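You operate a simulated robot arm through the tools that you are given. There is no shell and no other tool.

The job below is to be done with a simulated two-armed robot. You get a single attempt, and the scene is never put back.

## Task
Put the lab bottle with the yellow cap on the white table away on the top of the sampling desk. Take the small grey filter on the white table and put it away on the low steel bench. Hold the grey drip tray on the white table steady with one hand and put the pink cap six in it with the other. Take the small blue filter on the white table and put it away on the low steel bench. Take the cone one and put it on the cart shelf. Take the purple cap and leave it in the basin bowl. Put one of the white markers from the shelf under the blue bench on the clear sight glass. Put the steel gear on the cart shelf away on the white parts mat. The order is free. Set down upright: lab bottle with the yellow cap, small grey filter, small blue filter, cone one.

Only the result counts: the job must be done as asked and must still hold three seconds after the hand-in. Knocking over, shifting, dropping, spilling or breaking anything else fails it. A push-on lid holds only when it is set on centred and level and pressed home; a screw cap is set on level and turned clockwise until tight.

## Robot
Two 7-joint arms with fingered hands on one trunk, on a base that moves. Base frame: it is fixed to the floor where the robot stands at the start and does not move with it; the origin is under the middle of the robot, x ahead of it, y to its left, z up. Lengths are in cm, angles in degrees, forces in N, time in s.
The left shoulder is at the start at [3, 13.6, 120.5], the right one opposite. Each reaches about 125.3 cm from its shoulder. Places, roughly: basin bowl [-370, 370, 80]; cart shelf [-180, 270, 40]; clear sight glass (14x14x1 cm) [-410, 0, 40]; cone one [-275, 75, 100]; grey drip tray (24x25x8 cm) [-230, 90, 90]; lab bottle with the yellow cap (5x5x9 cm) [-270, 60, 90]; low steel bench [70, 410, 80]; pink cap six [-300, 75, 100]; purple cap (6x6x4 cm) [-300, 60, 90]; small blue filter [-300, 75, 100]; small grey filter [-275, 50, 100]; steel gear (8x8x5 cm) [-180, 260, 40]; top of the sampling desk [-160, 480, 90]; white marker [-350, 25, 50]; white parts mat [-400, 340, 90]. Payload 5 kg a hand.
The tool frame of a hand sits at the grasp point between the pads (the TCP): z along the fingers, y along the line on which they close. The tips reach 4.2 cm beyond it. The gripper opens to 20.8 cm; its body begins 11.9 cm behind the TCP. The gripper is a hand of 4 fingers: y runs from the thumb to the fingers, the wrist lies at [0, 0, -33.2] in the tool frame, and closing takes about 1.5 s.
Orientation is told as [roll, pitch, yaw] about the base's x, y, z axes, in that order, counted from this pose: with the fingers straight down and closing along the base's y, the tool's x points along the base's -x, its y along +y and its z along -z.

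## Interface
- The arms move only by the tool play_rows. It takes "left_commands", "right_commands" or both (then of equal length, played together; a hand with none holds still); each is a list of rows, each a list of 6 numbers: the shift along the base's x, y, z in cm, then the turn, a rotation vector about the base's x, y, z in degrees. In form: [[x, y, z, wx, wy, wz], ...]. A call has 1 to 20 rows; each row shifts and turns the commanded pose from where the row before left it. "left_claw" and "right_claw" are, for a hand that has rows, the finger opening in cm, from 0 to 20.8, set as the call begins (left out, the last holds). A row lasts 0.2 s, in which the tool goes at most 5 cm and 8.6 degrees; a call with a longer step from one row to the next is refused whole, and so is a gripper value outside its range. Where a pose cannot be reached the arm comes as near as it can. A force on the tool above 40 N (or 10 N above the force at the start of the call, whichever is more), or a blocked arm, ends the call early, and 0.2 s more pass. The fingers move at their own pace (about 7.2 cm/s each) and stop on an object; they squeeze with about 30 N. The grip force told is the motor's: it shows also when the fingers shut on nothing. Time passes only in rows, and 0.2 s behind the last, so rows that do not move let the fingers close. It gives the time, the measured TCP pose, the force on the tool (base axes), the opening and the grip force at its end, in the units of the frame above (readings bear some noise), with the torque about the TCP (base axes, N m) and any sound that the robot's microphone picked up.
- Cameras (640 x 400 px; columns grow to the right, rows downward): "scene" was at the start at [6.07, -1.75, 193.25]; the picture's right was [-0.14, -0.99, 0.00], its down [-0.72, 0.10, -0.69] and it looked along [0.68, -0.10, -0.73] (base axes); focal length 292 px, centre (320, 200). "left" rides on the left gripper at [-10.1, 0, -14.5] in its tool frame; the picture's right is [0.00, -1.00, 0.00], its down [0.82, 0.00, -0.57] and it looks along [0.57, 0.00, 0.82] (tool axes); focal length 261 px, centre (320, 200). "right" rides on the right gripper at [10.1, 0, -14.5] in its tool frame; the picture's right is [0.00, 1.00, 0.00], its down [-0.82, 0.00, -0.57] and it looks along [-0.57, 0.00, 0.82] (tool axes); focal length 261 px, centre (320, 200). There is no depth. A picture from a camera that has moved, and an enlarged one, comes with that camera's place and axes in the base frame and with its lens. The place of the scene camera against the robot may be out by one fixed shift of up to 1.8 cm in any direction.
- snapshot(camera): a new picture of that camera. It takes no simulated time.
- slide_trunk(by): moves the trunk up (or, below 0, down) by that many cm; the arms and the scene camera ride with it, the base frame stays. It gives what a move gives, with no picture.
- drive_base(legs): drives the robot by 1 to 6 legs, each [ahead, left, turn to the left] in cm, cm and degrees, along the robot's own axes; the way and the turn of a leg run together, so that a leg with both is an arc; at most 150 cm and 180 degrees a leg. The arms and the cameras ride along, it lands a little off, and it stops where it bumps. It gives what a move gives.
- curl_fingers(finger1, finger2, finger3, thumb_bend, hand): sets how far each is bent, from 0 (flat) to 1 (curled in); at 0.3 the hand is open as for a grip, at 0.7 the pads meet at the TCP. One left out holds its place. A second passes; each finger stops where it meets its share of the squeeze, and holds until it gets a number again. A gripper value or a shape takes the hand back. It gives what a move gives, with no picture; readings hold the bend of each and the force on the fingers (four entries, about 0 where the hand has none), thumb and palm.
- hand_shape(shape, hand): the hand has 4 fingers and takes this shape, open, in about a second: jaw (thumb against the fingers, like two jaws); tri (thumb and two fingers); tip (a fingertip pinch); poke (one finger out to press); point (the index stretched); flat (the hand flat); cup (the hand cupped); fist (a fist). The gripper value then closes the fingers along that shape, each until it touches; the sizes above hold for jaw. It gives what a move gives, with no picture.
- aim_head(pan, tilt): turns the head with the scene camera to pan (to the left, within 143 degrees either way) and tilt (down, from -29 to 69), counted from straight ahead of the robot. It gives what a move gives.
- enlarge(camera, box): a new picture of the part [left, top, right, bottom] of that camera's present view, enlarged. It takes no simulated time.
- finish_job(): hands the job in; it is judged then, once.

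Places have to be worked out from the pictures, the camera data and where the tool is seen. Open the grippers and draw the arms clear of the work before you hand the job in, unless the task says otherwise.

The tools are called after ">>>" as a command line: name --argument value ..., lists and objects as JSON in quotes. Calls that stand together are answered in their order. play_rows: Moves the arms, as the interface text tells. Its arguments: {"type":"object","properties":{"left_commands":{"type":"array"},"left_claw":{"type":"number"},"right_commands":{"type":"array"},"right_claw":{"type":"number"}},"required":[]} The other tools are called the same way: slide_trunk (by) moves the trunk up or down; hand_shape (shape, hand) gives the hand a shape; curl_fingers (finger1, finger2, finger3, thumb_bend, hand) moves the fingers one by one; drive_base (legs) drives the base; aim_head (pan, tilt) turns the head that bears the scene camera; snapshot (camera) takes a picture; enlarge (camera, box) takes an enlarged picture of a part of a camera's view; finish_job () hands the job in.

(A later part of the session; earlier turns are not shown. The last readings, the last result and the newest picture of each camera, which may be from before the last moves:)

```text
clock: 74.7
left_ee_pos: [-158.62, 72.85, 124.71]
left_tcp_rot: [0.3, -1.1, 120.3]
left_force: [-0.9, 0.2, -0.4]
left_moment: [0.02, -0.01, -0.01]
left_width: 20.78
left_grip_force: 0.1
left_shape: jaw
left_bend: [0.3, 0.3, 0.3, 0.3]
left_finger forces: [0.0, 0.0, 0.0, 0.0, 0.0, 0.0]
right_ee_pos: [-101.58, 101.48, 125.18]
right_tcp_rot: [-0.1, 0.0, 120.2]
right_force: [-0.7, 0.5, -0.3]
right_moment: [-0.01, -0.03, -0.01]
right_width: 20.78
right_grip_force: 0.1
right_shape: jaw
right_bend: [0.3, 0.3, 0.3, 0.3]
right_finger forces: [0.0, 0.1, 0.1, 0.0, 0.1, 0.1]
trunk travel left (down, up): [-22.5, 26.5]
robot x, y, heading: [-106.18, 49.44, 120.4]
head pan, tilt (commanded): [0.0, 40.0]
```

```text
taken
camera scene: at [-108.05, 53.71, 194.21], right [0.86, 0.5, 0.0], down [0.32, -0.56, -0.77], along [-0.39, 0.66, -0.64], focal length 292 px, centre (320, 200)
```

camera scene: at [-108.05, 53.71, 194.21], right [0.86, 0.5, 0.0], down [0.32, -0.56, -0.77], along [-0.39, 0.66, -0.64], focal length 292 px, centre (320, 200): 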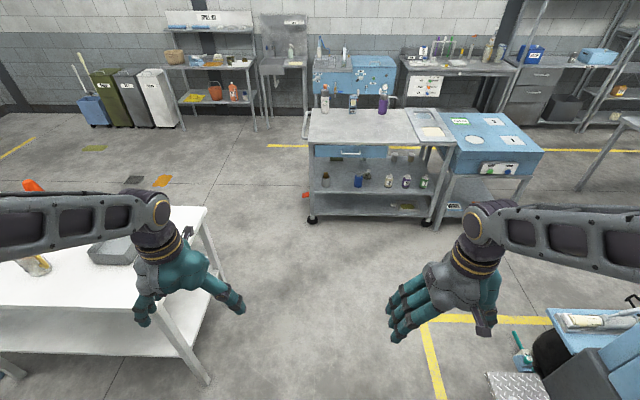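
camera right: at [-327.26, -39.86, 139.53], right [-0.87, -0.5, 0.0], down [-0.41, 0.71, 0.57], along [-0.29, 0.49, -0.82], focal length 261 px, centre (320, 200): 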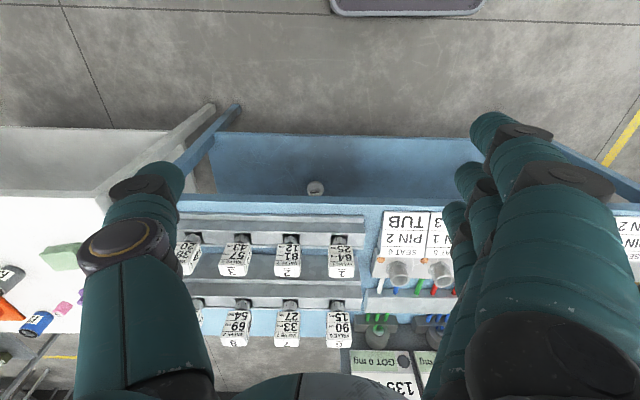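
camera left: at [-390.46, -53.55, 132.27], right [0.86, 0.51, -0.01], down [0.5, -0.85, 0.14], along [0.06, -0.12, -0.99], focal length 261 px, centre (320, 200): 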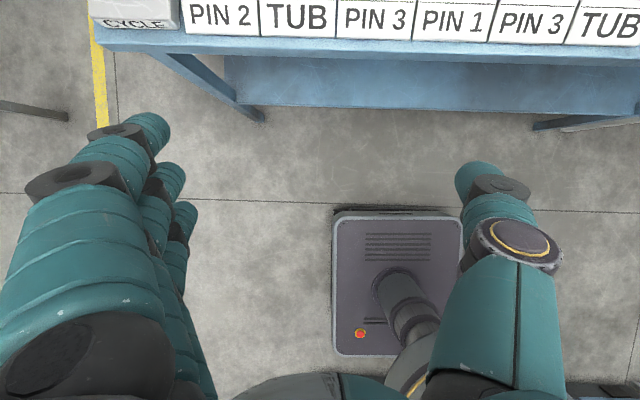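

The cart stands straight ahead with its drawer side toward me. I turn half around here (free radius) and then back into the gap between the table's far side and the cart.

>>> drive_base --legs '[[0, 0, 180]]'

>>> drive_base --legs '[[-140, -14, 0]]'

```text
clock: 82.3
left_ee_pos: [-56.05, 22.34, 124.65]
left_tcp_rot: [0.4, -1.1, -64.1]
left_force: [-0.3, -0.3, 0.2]
left_moment: [0.0, 0.04, 0.03]
left_width: 20.78
left_grip_force: 0.0
left_shape: jaw
left_bend: [0.3, 0.3, 0.3, 0.3]
left_finger forces: [0.0, 0.0, 0.0, 0.0, 0.0, 0.0]
right_ee_pos: [-115.13, -1.84, 124.94]
right_tcp_rot: [-0.1, -0.1, -64.1]
right_force: [0.3, 0.1, -0.2]
right_moment: [0.0, 0.0, -0.01]
right_width: 20.78
right_grip_force: 0.0
right_shape: jaw
right_bend: [0.3, 0.3, 0.3, 0.3]
right_finger forces: [0.1, 0.1, 0.1, 0.0, 0.0, 0.0]
trunk travel left (down, up): [-22.5, 26.5]
robot x, y, heading: [-106.25, 49.28, -64.0]
head pan, tilt (commanded): [0.0, 40.0]
```

```text
clock: 89.2
left_ee_pos: [-129.69, 140.5, 124.78]
left_tcp_rot: [0.3, -1.1, -63.0]
left_force: [0.1, 0.4, -0.3]
left_moment: [-0.04, -0.03, 0.0]
left_width: 20.79
left_grip_force: 0.0
left_shape: jaw
left_bend: [0.3, 0.3, 0.3, 0.3]
left_finger forces: [0.0, 0.1, 0.1, 0.0, 0.0, 0.0]
right_ee_pos: [-188.26, 115.18, 125.07]
right_tcp_rot: [0.1, 0.1, -62.9]
right_force: [0.4, 1.4, 0.8]
right_moment: [-0.03, 0.01, 0.01]
right_width: 20.78
right_grip_force: 0.1
right_shape: jaw
right_bend: [0.3, 0.3, 0.3, 0.3]
right_finger forces: [0.1, 0.0, 0.1, 0.0, 0.1, 0.0]
trunk travel left (down, up): [-22.5, 26.5]
robot x, y, heading: [-180.79, 166.53, -62.8]
head pan, tilt (commanded): [0.0, 40.0]
```

>>> drive_base --legs '[[-22.6, -29, 2.8]]'

```text
clock: 91.5
left_ee_pos: [-164.73, 149.64, 124.7]
left_tcp_rot: [0.3, -1.2, -59.7]
left_force: [-0.3, 0.4, 0.3]
left_moment: [-0.03, -0.08, -0.01]
left_width: 20.81
left_grip_force: 0.0
left_shape: jaw
left_bend: [0.3, 0.3, 0.3, 0.3]
left_finger forces: [0.1, 0.0, 0.0, 0.0, 0.1, 0.1]
right_ee_pos: [-221.72, 121.15, 124.95]
right_tcp_rot: [0.0, 0.0, -59.6]
right_force: [-1.3, -0.9, 0.0]
right_moment: [-0.02, -0.11, 0.04]
right_width: 20.78
right_grip_force: 0.1
right_shape: jaw
right_bend: [0.3, 0.3, 0.3, 0.3]
right_finger forces: [0.0, 0.0, 0.0, 0.0, 0.0, 0.0]
trunk travel left (down, up): [-22.5, 26.5]
robot x, y, heading: [-216.69, 173.16, -59.6]
head pan, tilt (commanded): [0.0, 40.0]
```

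>>> drive_base --legs '[[-14, -85, -0.4]]'

>>> aim_head --pan 0 --tilt 50

>>> snapshot --camera "scene"

>>> enlarge --camera "scene" --box '[160, 100, 480, 300]'

>>> snapshot --camera "right"

```text
clock: 96.1
left_ee_pos: [-245.28, 118.71, 124.72]
left_tcp_rot: [0.3, -1.1, -60.3]
left_force: [0.2, 0.0, 0.6]
left_moment: [0.02, -0.07, 0.0]
left_width: 20.79
left_grip_force: 0.0
left_shape: jaw
left_bend: [0.3, 0.3, 0.3, 0.3]
left_finger forces: [0.0, 0.0, 0.0, 0.0, 0.0, 0.0]
right_ee_pos: [-302.61, 90.56, 125.02]
right_tcp_rot: [0.0, 0.0, -60.2]
right_force: [-0.5, 0.9, -0.3]
right_moment: [0.03, -0.05, 0.03]
right_width: 20.75
right_grip_force: 0.1
right_shape: jaw
right_bend: [0.3, 0.3, 0.3, 0.3]
right_finger forces: [0.0, 0.0, 0.1, 0.0, 0.0, 0.1]
trunk travel left (down, up): [-22.5, 26.5]
robot x, y, heading: [-297.23, 142.81, -60.3]
head pan, tilt (commanded): [0.0, 40.0]
```

```text
clock: 96.8
left_ee_pos: [-245.26, 118.69, 124.75]
left_tcp_rot: [0.3, -1.1, -60.3]
left_force: [0.7, -0.2, 0.5]
left_moment: [-0.01, 0.01, 0.01]
left_width: 20.8
left_grip_force: 0.0
left_shape: jaw
left_bend: [0.3, 0.3, 0.3, 0.3]
left_finger forces: [0.0, 0.0, 0.0, 0.0, 0.0, 0.1]
right_ee_pos: [-302.55, 90.56, 125.18]
right_tcp_rot: [-0.1, 0.0, -60.2]
right_force: [0.1, -0.1, -0.3]
right_moment: [0.0, -0.01, 0.01]
right_width: 20.78
right_grip_force: 0.0
right_shape: jaw
right_bend: [0.3, 0.3, 0.3, 0.3]
right_finger forces: [0.1, 0.1, 0.0, 0.0, 0.1, 0.0]
trunk travel left (down, up): [-22.5, 26.5]
robot x, y, heading: [-296.86, 142.43, -60.3]
head pan, tilt (commanded): [0.0, 50.0]
```

```text
taken
camera scene: at [-293.82, 137.81, 192.8], right [-0.87, -0.5, 0.0], down [-0.38, 0.66, -0.64], along [0.32, -0.56, -0.77], focal length 292 px, centre (320, 200)
```

scene: 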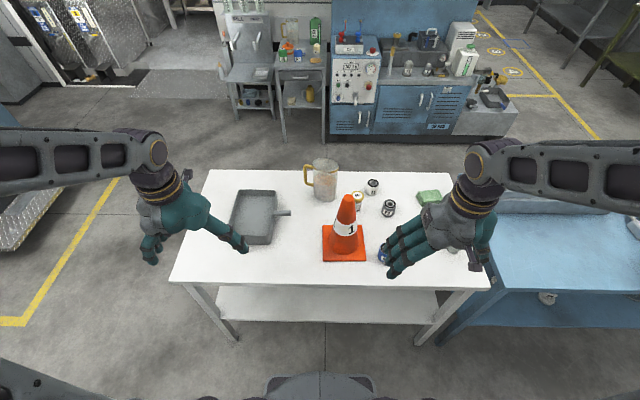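

```text
2.00 times, centred on (320, 200) of scene
camera zoom: at [-293.82, 137.81, 192.8], right [-0.87, -0.5, 0.0], down [-0.38, 0.66, -0.64], along [0.32, -0.56, -0.77], focal length 585 px, centre (320, 200)
```

zoom: 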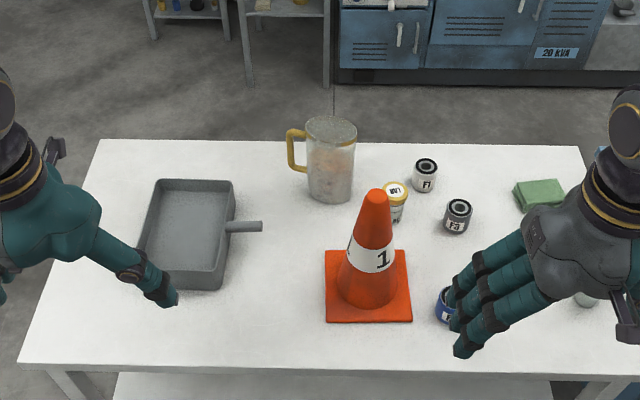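

```text
taken
camera right: at [-307.61, 99.5, 139.53], right [0.87, 0.49, 0.0], down [0.4, -0.71, 0.57], along [0.28, -0.5, -0.82], focal length 261 px, centre (320, 200)
```

right: 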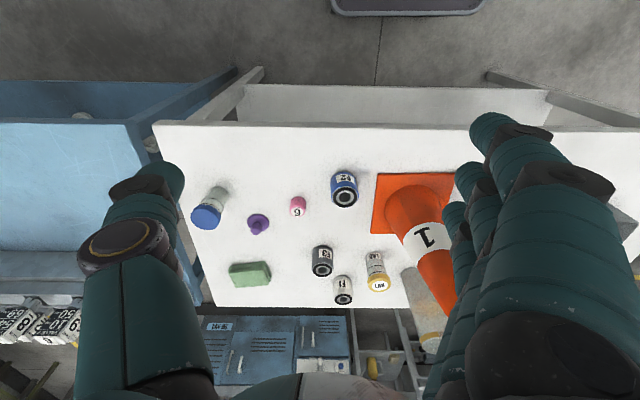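

The right camera gives a fine view of the table items. I close the right hand to 3.5 cm in free air first, to see how the fingers look when pinching, then I'll touch the table lightly to learn its height.

>>> play_rows --right_commands '[[0, 0, 0, 0, 0, 0], [0, 0, 0, 0, 0, 0], [0, 0, 0, 0, 0, 0], [0, 0, 0, 0, 0, 0], [0, 0, 0, 0, 0, 0], [0, 0, 0, 0, 0, 0], [0, 0, 0, 0, 0, 0]]' --right_claw 3.5

>>> snapshot --camera "right"

>>> enlarge --camera "scene" --box '[360, 120, 520, 300]'

```text
clock: 98.4
left_ee_pos: [-245.16, 118.63, 124.62]
left_tcp_rot: [0.4, -1.1, -60.3]
left_force: [0.2, 0.4, 0.3]
left_moment: [0.0, -0.01, 0.0]
left_width: 20.78
left_grip_force: 0.1
left_shape: jaw
left_bend: [0.3, 0.3, 0.3, 0.3]
left_finger forces: [0.0, 0.0, 0.1, 0.1, 0.0, 0.0]
right_ee_pos: [-302.55, 90.68, 125.05]
right_tcp_rot: [0.1, 0.0, -60.2]
right_force: [0.4, 0.3, -0.9]
right_moment: [-0.01, 0.03, 0.01]
right_width: 3.57
right_grip_force: 0.1
right_shape: jaw
right_bend: [0.73, 0.73, 0.73, 0.7]
right_finger forces: [0.1, 0.1, 0.1, 0.1, 0.0, 0.0]
trunk travel left (down, up): [-22.5, 26.5]
robot x, y, heading: [-297.43, 142.49, -60.1]
head pan, tilt (commanded): [0.0, 50.0]
```

```text
taken
camera right: at [-307.63, 99.5, 139.53], right [0.87, 0.49, 0.0], down [0.4, -0.71, 0.57], along [0.28, -0.5, -0.82], focal length 261 px, centre (320, 200)
```

right: 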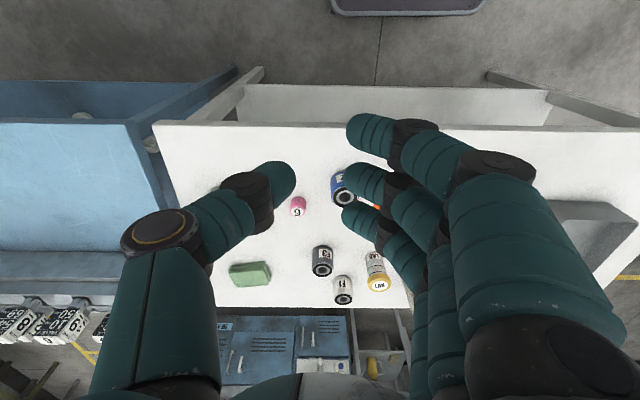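

```text
2.22 times, centred on (440, 210) of scene
camera zoom: at [-293.84, 137.8, 192.79], right [-0.87, -0.5, 0.0], down [-0.38, 0.67, -0.64], along [0.32, -0.56, -0.77], focal length 650 px, centre (53, 178)
```

zoom: 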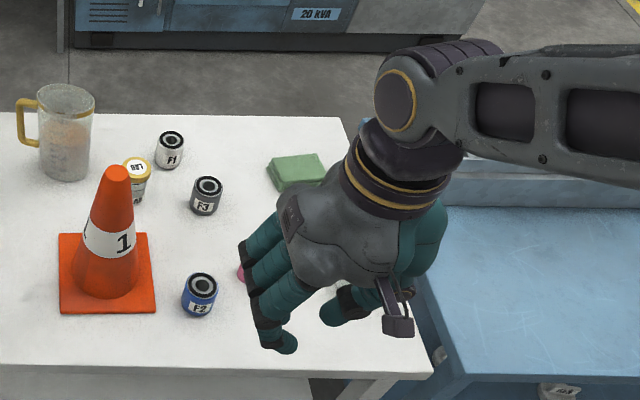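

The pinch opening reads well and the thumb opposes the middle finger at image centre. I move the hand over a free spot near the table edge and lower it toward the surface.

>>> play_rows --right_commands '[[-0.89, -4.13, 0, 0, 0, 0], [-0.89, -4.13, 0, 0, 0, 0], [-0.89, -4.13, 0, 0, 0, 0], [-0.89, -4.13, 0, 0, 0, 0], [0, 0, -4, 0, 0, 0], [0, 0, -4, 0, 0, 0], [0, 0, -4, 0, 0, 0], [0, 0, -4, 0, 0, 0], [0, 0, -4, 0, 0, 0], [0, 0, -4, 0, 0, 0], [0, 0, -3, 0, 0, 0], [0, 0, 0, 0, 0, 0]]'

>>> snapshot --camera "right"

>>> enlarge --camera "scene" --box '[320, 160, 480, 260]'

```text
clock: 101.0
left_ee_pos: [-245.19, 118.78, 124.67]
left_tcp_rot: [0.3, -1.1, -60.3]
left_force: [-0.3, 1.6, -0.2]
left_moment: [-0.11, 0.01, -0.02]
left_width: 20.8
left_grip_force: 0.0
left_shape: jaw
left_bend: [0.3, 0.3, 0.3, 0.3]
left_finger forces: [0.1, 0.0, 0.0, 0.1, 0.0, 0.0]
right_ee_pos: [-306.26, 74.16, 98.32]
right_tcp_rot: [0.0, 0.0, -60.2]
right_force: [0.8, 1.2, -0.2]
right_moment: [-0.06, 0.01, 0.01]
right_width: 3.53
right_grip_force: 0.0
right_shape: jaw
right_bend: [0.73, 0.73, 0.73, 0.7]
right_finger forces: [0.0, 0.1, 0.0, 0.1, 0.0, 0.1]
trunk travel left (down, up): [-22.5, 26.5]
robot x, y, heading: [-297.35, 142.35, -60.0]
head pan, tilt (commanded): [0.0, 50.0]
```

```text
taken
camera right: at [-311.32, 82.95, 112.7], right [0.87, 0.49, 0.0], down [0.4, -0.71, 0.57], along [0.28, -0.5, -0.82], focal length 261 px, centre (320, 200)
```

right: 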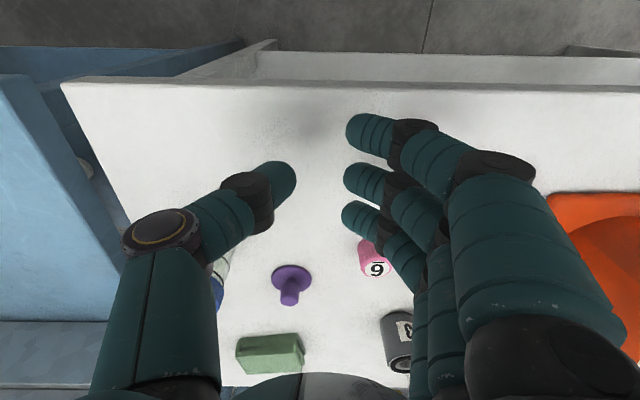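

```text
4.00 times, centred on (400, 210) of scene
camera zoom: at [-293.84, 137.91, 192.8], right [-0.87, -0.5, 0.0], down [-0.38, 0.66, -0.64], along [0.32, -0.56, -0.77], focal length 1169 px, centre (0, 160)
```

zoom: 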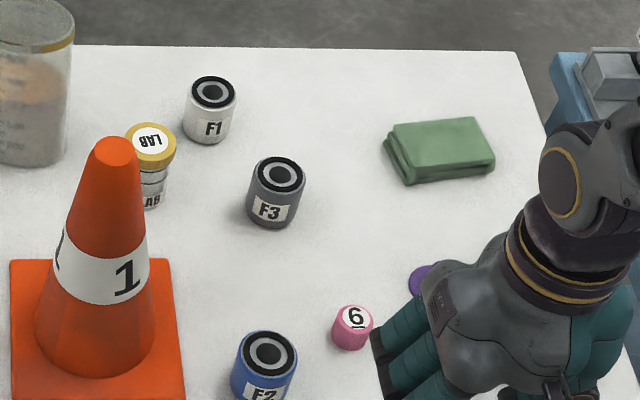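

Two views put the pink cap's centre at z≈91.2 (table ≈89.5), 13 cm ahead and 6 cm left of the present hand position. I lower in small steps to feel the table.

>>> play_rows --right_commands '[[0, 0, -0.6, 0, 0, 0], [0, 0, -0.6, 0, 0, 0], [0, 0, -0.6, 0, 0, 0], [0, 0, -0.6, 0, 0, 0], [0, 0, -0.6, 0, 0, 0], [0, 0, -0.6, 0, 0, 0], [0, 0, 0, 0, 0, 0]]'

```text
clock: 102.6
left_ee_pos: [-245.3, 118.8, 124.67]
left_tcp_rot: [0.3, -1.0, -60.3]
left_force: [0.1, 1.1, -0.1]
left_moment: [-0.01, 0.02, 0.01]
left_width: 20.8
left_grip_force: 0.1
left_shape: jaw
left_bend: [0.3, 0.3, 0.3, 0.3]
left_finger forces: [0.1, 0.0, 0.1, 0.1, 0.0, 0.0]
right_ee_pos: [-306.11, 74.11, 94.57]
right_tcp_rot: [0.1, 0.1, -60.2]
right_force: [0.4, 0.0, -0.8]
right_moment: [0.0, -0.01, -0.03]
right_width: 3.53
right_grip_force: 0.0
right_shape: jaw
right_bend: [0.73, 0.73, 0.73, 0.7]
right_finger forces: [0.0, 0.0, 0.0, 0.0, 0.1, 0.0]
trunk travel left (down, up): [-22.5, 26.5]
robot x, y, heading: [-297.09, 142.97, -60.3]
head pan, tilt (commanded): [0.0, 50.0]
```

No contact yet at TCP z=94.6; I go on down in half-centimetre steps.

>>> play_rows --right_commands '[[0, 0, -0.5, 0, 0, 0], [0, 0, -0.5, 0, 0, 0], [0, 0, -0.5, 0, 0, 0], [0, 0, -0.5, 0, 0, 0], [0, 0, 0, 0, 0, 0]]'

```text
clock: 103.2
left_ee_pos: [-245.21, 118.6, 124.67]
left_tcp_rot: [0.3, -1.0, -60.3]
left_force: [0.0, -2.2, -0.6]
left_moment: [0.23, -0.03, -0.02]
left_width: 20.82
left_grip_force: 0.0
left_shape: jaw
left_bend: [0.3, 0.3, 0.3, 0.3]
left_finger forces: [0.0, 0.0, 0.1, 0.0, 0.1, 0.0]
right_ee_pos: [-305.97, 73.87, 93.89]
right_tcp_rot: [0.1, 0.0, -60.2]
right_force: [-0.1, 8.0, 24.4]
right_moment: [0.59, -0.02, 0.03]
right_width: 0.8
right_grip_force: 28.6
right_shape: jaw
right_bend: [0.72, 0.73, 0.72, 0.73]
right_finger forces: [0.1, 38.2, 0.1, 0.1, 0.0, 0.0]
trunk travel left (down, up): [-22.5, 26.5]
robot x, y, heading: [-297.09, 142.63, -59.9]
head pan, tilt (commanded): [0.0, 50.0]
stopped in row 2 (right hand): the force on the tool passed its limit at 49 N (the readings are from after the stop); the commanded pose is now the measured one
```

The fingertips touched the table with the TCP at 94.0, so the table top is at about z=89.7 and the tips reach 4.2 cm below the TCP. I raise the hand and try the fingertip-pinch shape for the small cap.

>>> play_rows --right_commands '[[0, 0, 2, 0, 0, 0], [0, 0, 4, 0, 0, 0], [0, 0, 4, 0, 0, 0], [0, 0, 0, 0, 0, 0]]'

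>>> hand_shape --shape "tip" --hand "right"

>>> snapshot --camera "right"

>>> enlarge --camera "scene" --box '[360, 160, 520, 260]'

```text
clock: 104.2
left_ee_pos: [-245.21, 118.64, 124.59]
left_tcp_rot: [0.4, -1.0, -60.3]
left_force: [0.0, -0.3, -0.2]
left_moment: [0.07, 0.03, 0.01]
left_width: 20.8
left_grip_force: 0.0
left_shape: jaw
left_bend: [0.3, 0.3, 0.3, 0.3]
left_finger forces: [0.0, 0.1, 0.1, 0.0, 0.1, 0.1]
right_ee_pos: [-306.08, 73.76, 104.02]
right_tcp_rot: [-0.1, -0.2, -60.1]
right_force: [0.2, -0.4, 0.3]
right_moment: [0.07, 0.04, 0.01]
right_width: 0.02
right_grip_force: 30.3
right_shape: jaw
right_bend: [0.71, 0.69, 0.71, 0.71]
right_finger forces: [0.1, 0.0, 0.0, 0.1, 0.0, 0.0]
trunk travel left (down, up): [-22.5, 26.5]
robot x, y, heading: [-297.47, 142.8, -60.4]
head pan, tilt (commanded): [0.0, 50.0]
```

```text
clock: 105.1
left_ee_pos: [-245.15, 118.68, 124.7]
left_tcp_rot: [0.3, -1.1, -60.3]
left_force: [-0.6, -1.5, 0.1]
left_moment: [0.02, -0.01, 0.02]
left_width: 20.82
left_grip_force: 0.0
left_shape: jaw
left_bend: [0.3, 0.3, 0.3, 0.3]
left_finger forces: [0.0, 0.0, 0.0, 0.1, 0.0, 0.1]
right_ee_pos: [-306.02, 74.0, 104.18]
right_tcp_rot: [-0.1, -0.2, -60.2]
right_force: [-0.9, -0.1, -0.1]
right_moment: [0.0, 0.0, 0.0]
right_width: 20.79
right_grip_force: 0.1
right_shape: tip
right_bend: [0.06, 0.3, 0.06, 0.3]
right_finger forces: [0.0, 0.0, 0.0, 0.1, 0.0, 0.1]
trunk travel left (down, up): [-22.5, 26.5]
robot x, y, heading: [-297.46, 142.8, -60.1]
head pan, tilt (commanded): [0.0, 50.0]
```

```text
taken
camera right: at [-311.11, 82.8, 118.46], right [0.87, 0.49, 0.0], down [0.4, -0.71, 0.57], along [0.28, -0.5, -0.82], focal length 261 px, centre (320, 200)
```

right: 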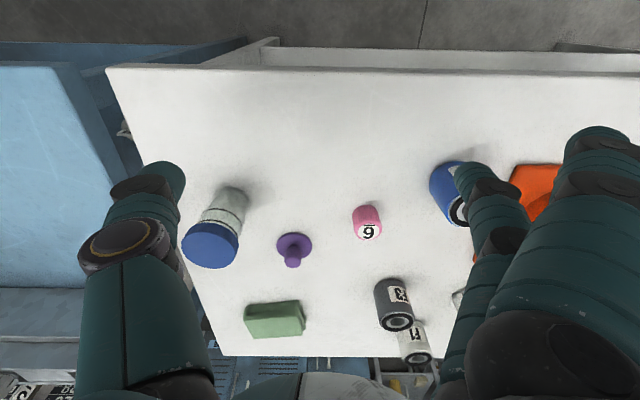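

```text
4.00 times, centred on (440, 210) of scene
camera zoom: at [-293.84, 137.76, 192.79], right [-0.87, -0.5, 0.0], down [-0.38, 0.67, -0.64], along [0.32, -0.56, -0.77], focal length 1169 px, centre (-160, 160)
```

zoom: 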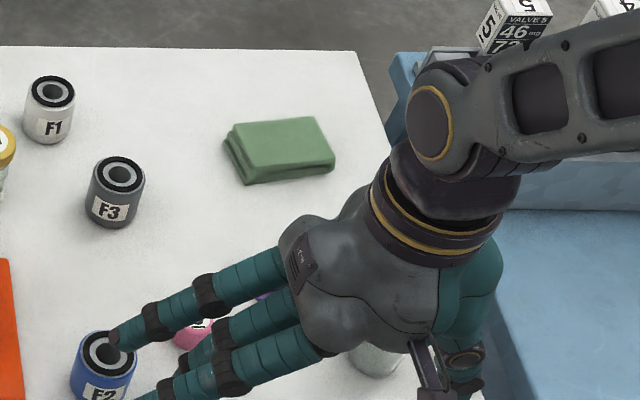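

In the tip shape the spare fingers stick out toward the blue filter, so I go back to the jaw shape, raised, and will turn the hand 45° so the fingers come down clear of the neighbours.

>>> play_rows --right_commands '[[0, 0, 4, 0, 0, 0], [0, 0, 4, 0, 0, 0], [0, 0, 2, 0, 0, 0]]'

>>> hand_shape --shape "jaw" --hand "right"

>>> play_rows --right_commands '[[1.95, -1.28, 0, 0, 0, -7.5], [1.95, -1.28, 0, 0, 0, -7.5], [1.95, -1.28, 0, 0, 0, -7.5], [1.95, -1.28, 0, 0, 0, -7.5], [1.95, -1.28, 0, 0, 0, -7.5], [1.95, -1.28, 0, 0, 0, -7.5], [0, 0, 0, 0, 0, 0], [0, 0, 0, 0, 0, 0]]' --right_claw 7

>>> snapshot --camera "right"

```text
clock: 105.9
left_ee_pos: [-245.28, 118.7, 124.83]
left_tcp_rot: [0.2, -1.0, -60.3]
left_force: [0.2, 0.2, -0.6]
left_moment: [0.03, -0.04, -0.01]
left_width: 20.76
left_grip_force: 0.1
left_shape: jaw
left_bend: [0.3, 0.3, 0.3, 0.3]
left_finger forces: [0.0, 0.1, 0.1, 0.0, 0.0, 0.0]
right_ee_pos: [-306.12, 73.83, 113.99]
right_tcp_rot: [-0.1, -0.3, -60.2]
right_force: [0.4, 0.4, -0.2]
right_moment: [-0.04, -0.02, -0.02]
right_width: 20.79
right_grip_force: 0.0
right_shape: tip
right_bend: [0.05, 0.3, 0.05, 0.3]
right_finger forces: [0.0, 0.1, 0.0, 0.0, 0.1, 0.1]
trunk travel left (down, up): [-22.5, 26.5]
robot x, y, heading: [-297.48, 142.54, -60.2]
head pan, tilt (commanded): [0.0, 50.0]
```

```text
clock: 106.8
left_ee_pos: [-245.2, 118.8, 124.68]
left_tcp_rot: [0.3, -1.2, -60.3]
left_force: [0.0, -0.5, -0.6]
left_moment: [0.02, -0.02, 0.03]
left_width: 20.79
left_grip_force: 0.0
left_shape: jaw
left_bend: [0.3, 0.3, 0.3, 0.3]
left_finger forces: [0.1, 0.0, 0.1, 0.1, 0.0, 0.0]
right_ee_pos: [-306.27, 73.79, 113.92]
right_tcp_rot: [-0.2, -0.2, -60.2]
right_force: [0.3, 1.0, 0.4]
right_moment: [0.0, -0.01, -0.03]
right_width: 20.78
right_grip_force: 0.0
right_shape: jaw
right_bend: [0.3, 0.3, 0.3, 0.3]
right_finger forces: [0.1, 0.0, 0.0, 0.0, 0.0, 0.0]
trunk travel left (down, up): [-22.5, 26.5]
robot x, y, heading: [-297.2, 142.56, -60.0]
head pan, tilt (commanded): [0.0, 50.0]
```

```text
clock: 108.6
left_ee_pos: [-245.06, 118.73, 124.62]
left_tcp_rot: [0.3, -1.0, -60.2]
left_force: [0.9, 0.2, -0.2]
left_moment: [0.02, 0.03, -0.01]
left_width: 20.8
left_grip_force: 0.0
left_shape: jaw
left_bend: [0.3, 0.3, 0.3, 0.3]
left_finger forces: [0.0, 0.1, 0.0, 0.0, 0.0, 0.0]
right_ee_pos: [-294.31, 66.22, 113.82]
right_tcp_rot: [-0.1, -0.2, -105.3]
right_force: [0.3, -0.6, -0.9]
right_moment: [-0.02, 0.06, -0.05]
right_width: 7.06
right_grip_force: 0.0
right_shape: jaw
right_bend: [0.73, 0.73, 0.73, 0.7]
right_finger forces: [0.0, 0.0, 0.0, 0.0, 0.1, 0.0]
trunk travel left (down, up): [-22.5, 26.5]
robot x, y, heading: [-297.64, 142.63, -60.2]
head pan, tilt (commanded): [0.0, 50.0]
```

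```text
taken
camera right: at [-291.59, 76.0, 128.31], right [0.96, -0.27, 0.0], down [-0.22, -0.79, 0.57], along [-0.16, -0.55, -0.82], focal length 261 px, centre (320, 200)
```

right: 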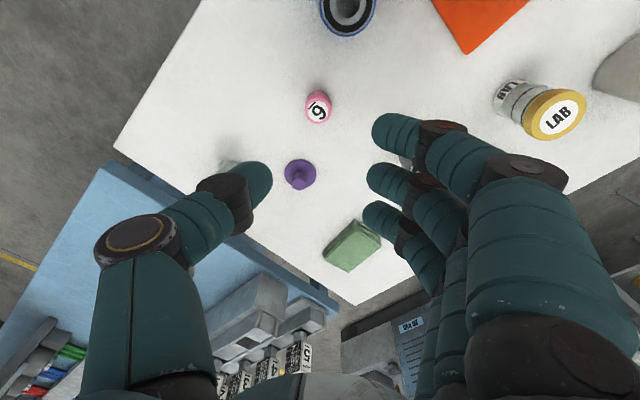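

The hand is right above the cap (camera check agrees within 0.3 cm). I lower to TCP z=94.7 with 7 cm opening.

>>> play_rows --right_commands '[[-0.2, 0, -4, 0, 0, 0], [0, 0, -4, 0, 0, 0], [0, 0, -4, 0, 0, 0], [0, 0, -4, 0, 0, 0], [0, 0, -2, 0, 0, 0], [0, 0, -1.1, 0, 0, 0], [0, 0, 0, 0, 0, 0]]'

>>> snapshot --camera "right"

>>> enlarge --camera "scene" --box '[320, 160, 480, 260]'

```text
clock: 110.2
left_ee_pos: [-245.21, 118.64, 124.75]
left_tcp_rot: [0.3, -1.1, -60.3]
left_force: [-0.4, 0.4, -0.6]
left_moment: [-0.06, -0.01, -0.01]
left_width: 20.82
left_grip_force: 0.0
left_shape: jaw
left_bend: [0.3, 0.3, 0.3, 0.3]
left_finger forces: [0.0, 0.0, 0.0, 0.1, 0.0, 0.1]
right_ee_pos: [-294.64, 66.2, 94.9]
right_tcp_rot: [-0.1, -0.2, -105.2]
right_force: [-1.0, 0.2, 0.3]
right_moment: [0.01, -0.02, -0.01]
right_width: 7.06
right_grip_force: 0.1
right_shape: jaw
right_bend: [0.73, 0.73, 0.73, 0.7]
right_finger forces: [0.0, 0.0, 0.1, 0.0, 0.1, 0.0]
trunk travel left (down, up): [-22.5, 26.5]
robot x, y, heading: [-297.28, 142.59, -60.0]
head pan, tilt (commanded): [0.0, 50.0]
```

```text
taken
camera right: at [-291.98, 76.11, 109.33], right [0.96, -0.27, 0.0], down [-0.22, -0.79, 0.57], along [-0.15, -0.55, -0.82], focal length 261 px, centre (320, 200)
```

right: 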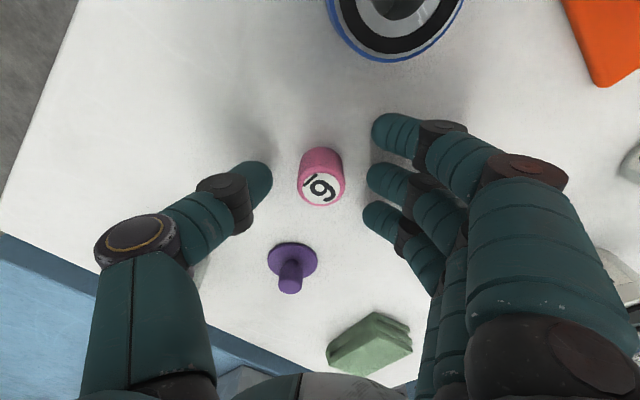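

```text
4.00 times, centred on (400, 210) of scene
camera zoom: at [-293.85, 137.87, 192.8], right [-0.87, -0.5, 0.0], down [-0.38, 0.66, -0.64], along [0.32, -0.56, -0.77], focal length 1169 px, centre (0, 160)
```

zoom: 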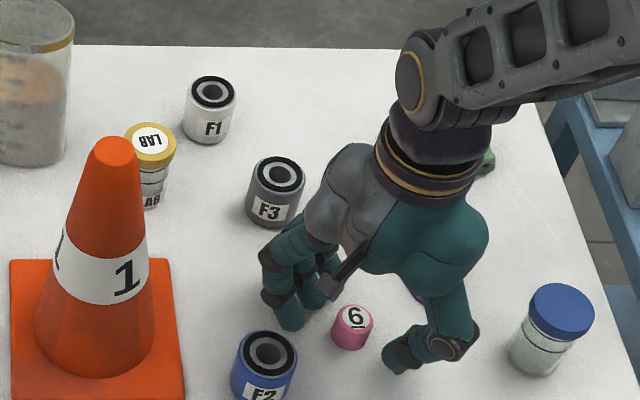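

The cap sits well between thumb and fingers; I close the hand.

>>> play_rows --right_commands '[[0, 0, 0, 0, 0, 0], [0, 0, 0, 0, 0, 0], [0, 0, 0, 0, 0, 0], [0, 0, 0, 0, 0, 0], [0, 0, 0, 0, 0, 0], [0, 0, 0, 0, 0, 0]]' --right_claw 0

>>> snapshot --camera "right"

```text
clock: 111.6
left_ee_pos: [-245.34, 118.72, 124.72]
left_tcp_rot: [0.3, -1.1, -60.3]
left_force: [-0.1, 0.1, -0.7]
left_moment: [-0.02, 0.0, 0.03]
left_width: 20.8
left_grip_force: 0.1
left_shape: jaw
left_bend: [0.3, 0.3, 0.3, 0.3]
left_finger forces: [0.0, 0.0, 0.0, 0.0, 0.0, 0.1]
right_ee_pos: [-294.61, 66.31, 94.93]
right_tcp_rot: [-0.1, -0.1, -105.2]
right_force: [-3.4, 0.7, 9.3]
right_moment: [-0.03, 0.02, -0.01]
right_width: 1.18
right_grip_force: 30.0
right_shape: jaw
right_bend: [0.7, 0.71, 0.7, 0.71]
right_finger forces: [0.1, 17.2, 0.0, 0.1, 21.8, 0.0]
trunk travel left (down, up): [-22.5, 26.5]
robot x, y, heading: [-297.33, 142.54, -60.4]
head pan, tilt (commanded): [0.0, 50.0]
```

```text
taken
camera right: at [-292.01, 76.1, 109.37], right [0.96, -0.27, 0.0], down [-0.22, -0.79, 0.58], along [-0.15, -0.55, -0.82], focal length 261 px, centre (320, 200)
```

right: 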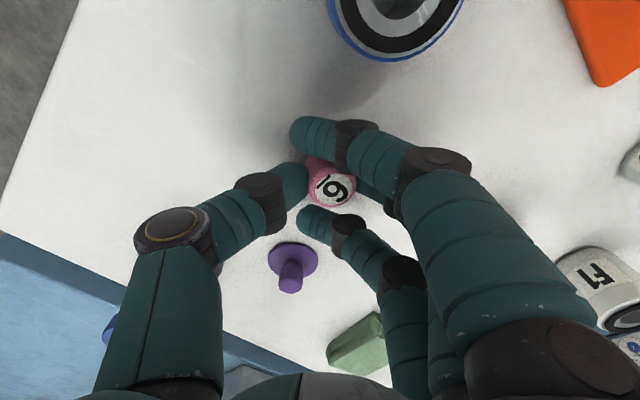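

The cap is held (30 N, finger and thumb loaded). I lift it and draw the hand back in front of the cone.

>>> play_rows --right_commands '[[0, 0, 2, 0, 0, 0], [0, 0, 3, 0, 0, 0], [0, 0, 4, 0, 0, 0], [0, 0, 4, 0, 0, 0], [0, 0, 4, 0, 0, 0], [-1.99, 3.47, 2, 0, 0, 0], [-1.99, 3.47, 1, 0, 0, 0], [-1.99, 3.47, 0, 0, 0, 0], [-1.99, 3.47, 0, 0, 0, 0], [-1.99, 3.47, 0, 0, 0, 0], [0, 0, 0, 0, 0, 0]]'

>>> snapshot --camera "right"

>>> drive_base --legs '[[3, 14, 0]]'

>>> snapshot --camera "scene"

```text
clock: 114.0
left_ee_pos: [-245.21, 118.52, 124.61]
left_tcp_rot: [0.3, -0.9, -60.3]
left_force: [0.3, -0.4, -0.6]
left_moment: [0.13, 0.04, -0.03]
left_width: 20.82
left_grip_force: 0.1
left_shape: jaw
left_bend: [0.3, 0.3, 0.3, 0.3]
left_finger forces: [0.0, 0.1, 0.0, 0.0, 0.0, 0.0]
right_ee_pos: [-304.5, 83.19, 114.96]
right_tcp_rot: [-0.1, -0.3, -105.2]
right_force: [-0.4, -0.5, -0.5]
right_moment: [0.03, 0.05, 0.05]
right_width: 1.09
right_grip_force: 30.3
right_shape: jaw
right_bend: [0.7, 0.71, 0.7, 0.71]
right_finger forces: [0.1, 17.9, 0.1, 0.0, 17.8, 0.0]
trunk travel left (down, up): [-22.5, 26.5]
robot x, y, heading: [-297.45, 142.56, -60.2]
head pan, tilt (commanded): [0.0, 50.0]
```

```text
taken
camera right: at [-301.83, 93.02, 129.41], right [0.96, -0.27, 0.0], down [-0.22, -0.79, 0.57], along [-0.15, -0.55, -0.82], focal length 261 px, centre (320, 200)
```

right: 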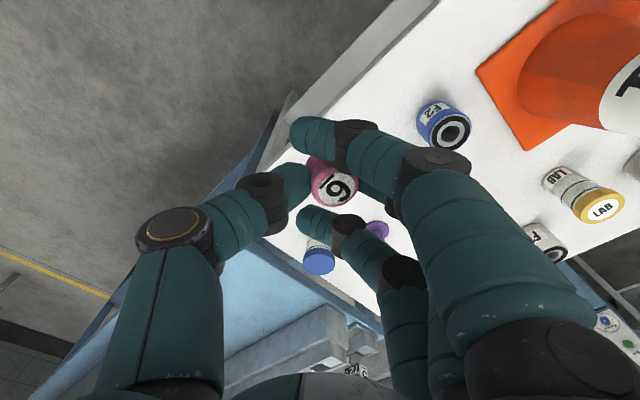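

```text
clock: 115.3
left_ee_pos: [-231.43, 123.46, 124.56]
left_tcp_rot: [0.2, -0.9, -60.2]
left_force: [0.9, 0.6, -0.1]
left_moment: [-0.05, 0.16, 0.0]
left_width: 20.8
left_grip_force: 0.1
left_shape: jaw
left_bend: [0.3, 0.3, 0.3, 0.3]
left_finger forces: [0.1, 0.1, 0.1, 0.1, 0.0, 0.0]
right_ee_pos: [-290.68, 87.81, 115.06]
right_tcp_rot: [-0.1, -0.2, -105.1]
right_force: [0.3, 0.8, -0.3]
right_moment: [-0.06, 0.12, -0.01]
right_width: 1.09
right_grip_force: 29.6
right_shape: jaw
right_bend: [0.7, 0.71, 0.7, 0.71]
right_finger forces: [0.0, 17.9, 0.0, 0.0, 17.8, 0.0]
trunk travel left (down, up): [-22.5, 26.5]
robot x, y, heading: [-283.34, 146.89, -60.2]
head pan, tilt (commanded): [0.0, 50.0]
```

```text
taken
camera scene: at [-279.95, 142.36, 192.79], right [-0.87, -0.5, 0.0], down [-0.38, 0.66, -0.64], along [0.32, -0.56, -0.77], focal length 292 px, centre (320, 200)
```

scene: 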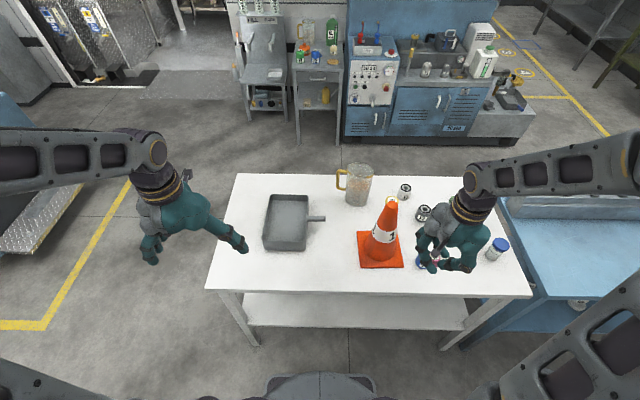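

>>> enlarge --camera "scene" --box '[200, 160, 360, 280]'

>>> snapshot --camera "left"

```text
3.33 times, centred on (280, 220) of scene
camera zoom: at [-279.95, 142.36, 192.79], right [-0.87, -0.5, 0.0], down [-0.38, 0.66, -0.64], along [0.32, -0.56, -0.77], focal length 974 px, centre (453, 133)
```

zoom: 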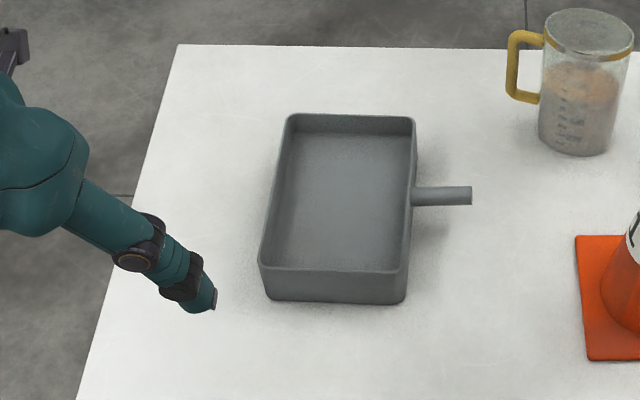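

```text
taken
camera left: at [-226.45, 114.78, 139.27], right [-0.87, -0.5, 0.0], down [-0.42, 0.72, 0.56], along [-0.28, 0.48, -0.83], focal length 261 px, centre (320, 200)
```

left: 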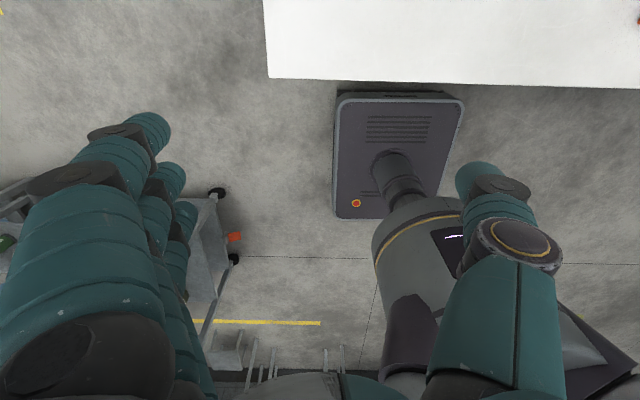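

The tray's rim spans 65–88 cm ahead, 6–22 cm left. I bring the left hand (10 cm opening) above its left wall and check with the left camera.

>>> play_rows --left_commands '[[0.69, -4.05, 0, 0, 0, 0], [0.69, -4.05, 0, 0, 0, 0], [0.69, -4.05, 0, 0, 0, 0], [0.69, -4.05, 0, 0, 0, 0], [0.69, -4.05, 0, 0, 0, 0], [0.69, -4.05, 0, 0, 0, 0], [0.69, -4.05, 0, 0, 0, 0], [0.69, -4.05, 0, 0, 0, 0], [0, 0, -4, 0, 0, 0], [0, 0, -4, 0, 0, 0], [0, 0, -4, 0, 0, 0], [0, 0, 0, 0, 0, 0]]' --left_claw 10

>>> snapshot --camera "left"

>>> enlarge --camera "scene" --box '[200, 140, 360, 260]'

```text
clock: 117.9
left_ee_pos: [-225.97, 90.95, 112.76]
left_tcp_rot: [0.3, -1.1, -60.2]
left_force: [-0.1, 0.1, 1.0]
left_moment: [-0.07, -0.07, 0.04]
left_width: 10.09
left_grip_force: 0.1
left_shape: jaw
left_bend: [0.73, 0.73, 0.73, 0.7]
left_finger forces: [0.1, 0.0, 0.1, 0.0, 0.0, 0.0]
right_ee_pos: [-290.78, 87.81, 114.96]
right_tcp_rot: [0.0, -0.3, -105.1]
right_force: [0.0, 0.2, 0.6]
right_moment: [-0.06, -0.04, 0.03]
right_width: 1.09
right_grip_force: 29.8
right_shape: jaw
right_bend: [0.7, 0.71, 0.7, 0.71]
right_finger forces: [0.1, 17.8, 0.0, 0.1, 17.9, 0.0]
trunk travel left (down, up): [-22.5, 26.5]
robot x, y, heading: [-283.53, 147.37, -60.2]
head pan, tilt (commanded): [0.0, 50.0]
```

```text
taken
camera left: at [-221.07, 82.4, 127.3], right [-0.86, -0.5, -0.01], down [-0.42, 0.72, 0.56], along [-0.28, 0.48, -0.83], focal length 261 px, centre (320, 200)
```

left: 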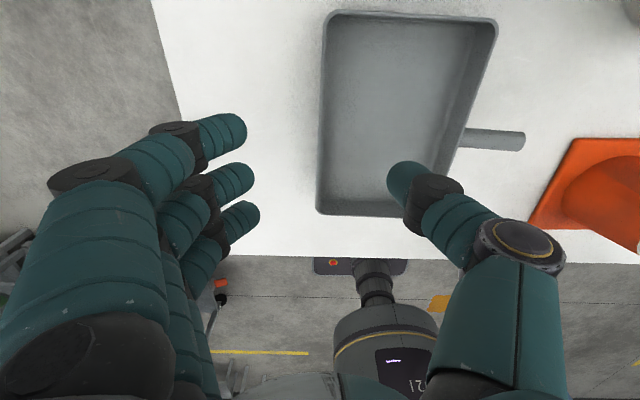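

```text
3.33 times, centred on (280, 200) of scene
camera zoom: at [-280.18, 142.41, 192.81], right [-0.87, -0.5, 0.0], down [-0.38, 0.66, -0.64], along [0.32, -0.56, -0.77], focal length 974 px, centre (453, 200)
```

zoom: 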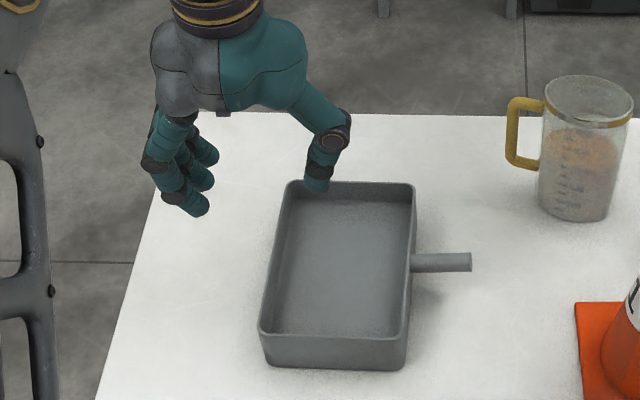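

The wall is about 0.8 cm right of the TCP line; I correct this, lower to the rim and close on the wall to hold the tray.

>>> play_rows --left_commands '[[-0.69, -0.4, -3, 0, 0, 0], [0, 0, -3.5, 0, 0, 0], [0, 0, -3.5, 0, 0, 0], [0, 0, -3, 0, 0, 0], [0, 0, -2.3, 0, 0, 0], [0, 0, 0, 0, 0, 0]]'

>>> snapshot --camera "left"

```text
clock: 119.3
left_ee_pos: [-226.7, 90.38, 97.84]
left_tcp_rot: [0.4, -1.3, -60.2]
left_force: [-1.3, 2.1, 31.1]
left_moment: [-0.82, 2.17, -0.17]
left_width: 10.01
left_grip_force: 0.0
left_shape: jaw
left_bend: [0.73, 0.73, 0.73, 0.7]
left_finger forces: [0.0, 0.1, 0.1, 0.1, 31.6, 0.0]
right_ee_pos: [-290.81, 87.79, 115.14]
right_tcp_rot: [0.0, -0.2, -105.1]
right_force: [0.2, -0.4, 0.0]
right_moment: [0.03, 0.05, -0.02]
right_width: 1.09
right_grip_force: 30.4
right_shape: jaw
right_bend: [0.7, 0.71, 0.7, 0.71]
right_finger forces: [0.0, 17.9, 0.0, 0.0, 17.9, 0.1]
trunk travel left (down, up): [-22.5, 26.5]
robot x, y, heading: [-283.62, 147.22, -60.1]
head pan, tilt (commanded): [0.0, 50.0]
```

```text
taken
camera left: at [-221.83, 81.89, 112.4], right [-0.87, -0.5, 0.0], down [-0.42, 0.72, 0.55], along [-0.27, 0.48, -0.83], focal length 261 px, centre (320, 200)
```

left: 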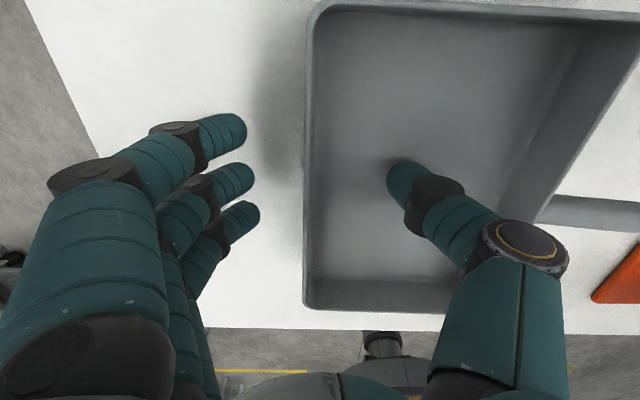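

The thumb tip rests on the tray floor (z≈93.5); I raise 0.8 cm, shift 0.6 cm back to the left to centre on the wall, and close.

>>> play_rows --left_commands '[[0, 0, 0.8, 0, 0, 0], [0.52, 0.3, 0.1, 0, 0, 0], [0, 0, 0, 0, 0, 0]]'

>>> play_rows --left_commands '[[0, 0, 0, 0, 0, 0], [0, 0, 0, 0, 0, 0], [0, 0, 0, 0, 0, 0], [0, 0, 0, 0, 0, 0], [0, 0, 0, 0, 0, 0], [0, 0, 0, 0, 0, 0]]' --left_claw 0

>>> snapshot --camera "left"

>>> enlarge --camera "scene" --box '[200, 140, 360, 260]'

```text
clock: 120.1
left_ee_pos: [-226.08, 90.91, 98.21]
left_tcp_rot: [0.3, -1.1, -60.2]
left_force: [-0.1, 0.2, -0.9]
left_moment: [0.03, -0.01, -0.01]
left_width: 10.06
left_grip_force: 0.1
left_shape: jaw
left_bend: [0.73, 0.73, 0.73, 0.7]
left_finger forces: [0.1, 0.0, 0.0, 0.0, 0.1, 0.1]
right_ee_pos: [-290.72, 87.71, 115.01]
right_tcp_rot: [-0.1, -0.2, -105.1]
right_force: [0.1, 0.5, -0.6]
right_moment: [0.04, 0.0, 0.0]
right_width: 1.11
right_grip_force: 30.1
right_shape: jaw
right_bend: [0.7, 0.71, 0.7, 0.71]
right_finger forces: [0.1, 17.9, 0.0, 0.0, 17.9, 0.1]
trunk travel left (down, up): [-22.5, 26.5]
robot x, y, heading: [-283.57, 147.0, -59.9]
head pan, tilt (commanded): [0.0, 50.0]
```

```text
clock: 121.5
left_ee_pos: [-226.06, 90.81, 98.28]
left_tcp_rot: [0.2, -1.1, -60.1]
left_force: [1.0, 0.4, 0.9]
left_moment: [0.05, -0.03, 0.0]
left_width: 0.02
left_grip_force: 29.9
left_shape: jaw
left_bend: [0.7, 0.7, 0.69, 0.7]
left_finger forces: [8.7, 8.9, 8.6, 0.0, 25.9, 0.0]
right_ee_pos: [-290.7, 87.73, 115.0]
right_tcp_rot: [-0.1, -0.2, -105.1]
right_force: [-0.6, 0.4, -0.7]
right_moment: [0.01, -0.04, 0.02]
right_width: 1.11
right_grip_force: 30.0
right_shape: jaw
right_bend: [0.7, 0.71, 0.7, 0.71]
right_finger forces: [0.1, 17.9, 0.1, 0.0, 18.0, 0.0]
trunk travel left (down, up): [-22.5, 26.5]
robot x, y, heading: [-283.4, 146.93, -60.0]
head pan, tilt (commanded): [0.0, 50.0]
```

```text
taken
camera left: at [-221.19, 82.24, 112.92], right [-0.87, -0.5, -0.01], down [-0.42, 0.72, 0.56], along [-0.28, 0.48, -0.83], focal length 261 px, centre (320, 200)
```

left: 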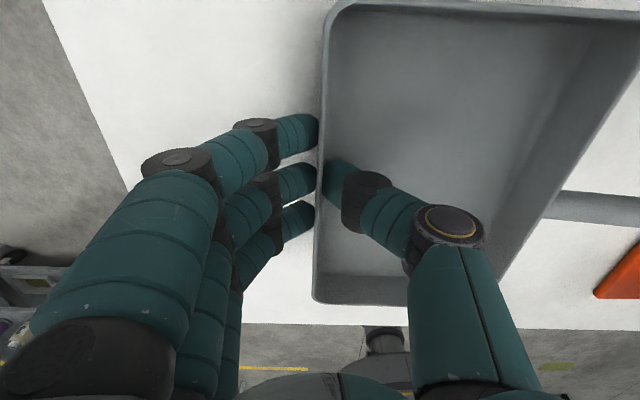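

```text
3.33 times, centred on (280, 200) of scene
camera zoom: at [-280.1, 142.27, 192.79], right [-0.87, -0.5, 0.0], down [-0.38, 0.66, -0.64], along [0.32, -0.56, -0.77], focal length 974 px, centre (453, 200)
```

zoom: 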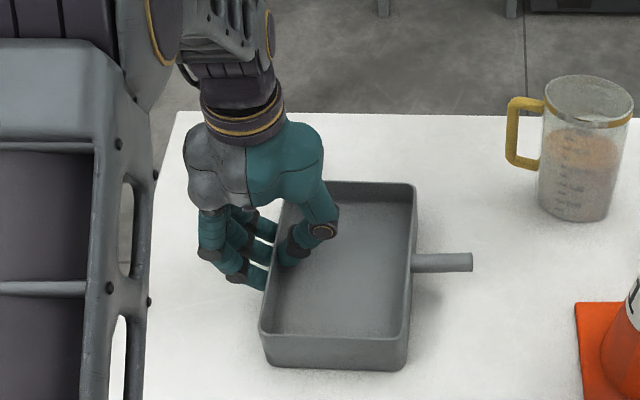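

The tray is held firmly and has not moved. To leave more room for the other hand I re-grip farther along the wall (6.5 cm ahead).

>>> play_rows --left_commands '[[0, 0, 0, 0, 0, 0], [0, 0, 0, 0, 0, 0], [0, 0, 0, 0, 0, 0], [0, 0, 0, 0, 0, 0], [0, 0, 2, 0, 0, 0], [1.08, -1.88, 1, 0, 0, 0], [1.08, -1.88, 0, 0, 0, 0], [1.07, -1.88, 0, 0, 0, 0], [0, 0, -3, 0, 0, 0], [0, 0, 0, 0, 0, 0]]' --left_claw 10

>>> snapshot --camera "left"

```text
clock: 123.7
left_ee_pos: [-222.87, 85.14, 98.28]
left_tcp_rot: [0.3, -1.2, -60.3]
left_force: [-0.5, 0.5, 0.4]
left_moment: [-0.04, -0.03, -0.03]
left_width: 9.95
left_grip_force: 0.1
left_shape: jaw
left_bend: [0.73, 0.73, 0.73, 0.7]
left_finger forces: [0.1, 0.0, 0.0, 0.0, 0.0, 0.0]
right_ee_pos: [-290.8, 87.78, 115.03]
right_tcp_rot: [-0.2, -0.2, -105.0]
right_force: [0.1, 0.7, -0.5]
right_moment: [-0.1, -0.02, 0.03]
right_width: 1.11
right_grip_force: 29.7
right_shape: jaw
right_bend: [0.7, 0.71, 0.7, 0.71]
right_finger forces: [0.0, 17.9, 0.0, 0.1, 17.8, 0.0]
trunk travel left (down, up): [-22.5, 26.5]
robot x, y, heading: [-283.59, 147.05, -60.0]
head pan, tilt (commanded): [0.0, 50.0]
```

```text
taken
camera left: at [-218.03, 76.67, 113.0], right [-0.87, -0.5, -0.01], down [-0.42, 0.72, 0.56], along [-0.27, 0.48, -0.83], focal length 261 px, centre (320, 200)
```

left: 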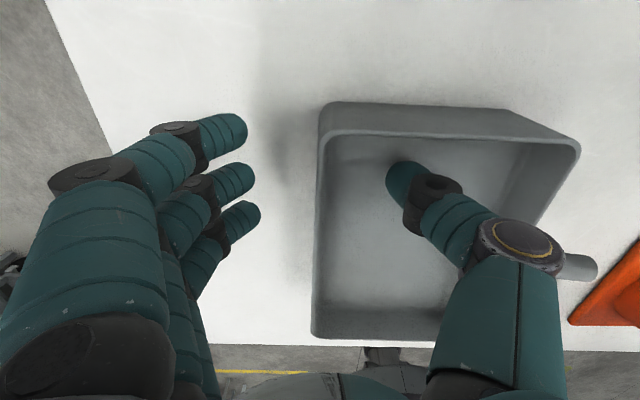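

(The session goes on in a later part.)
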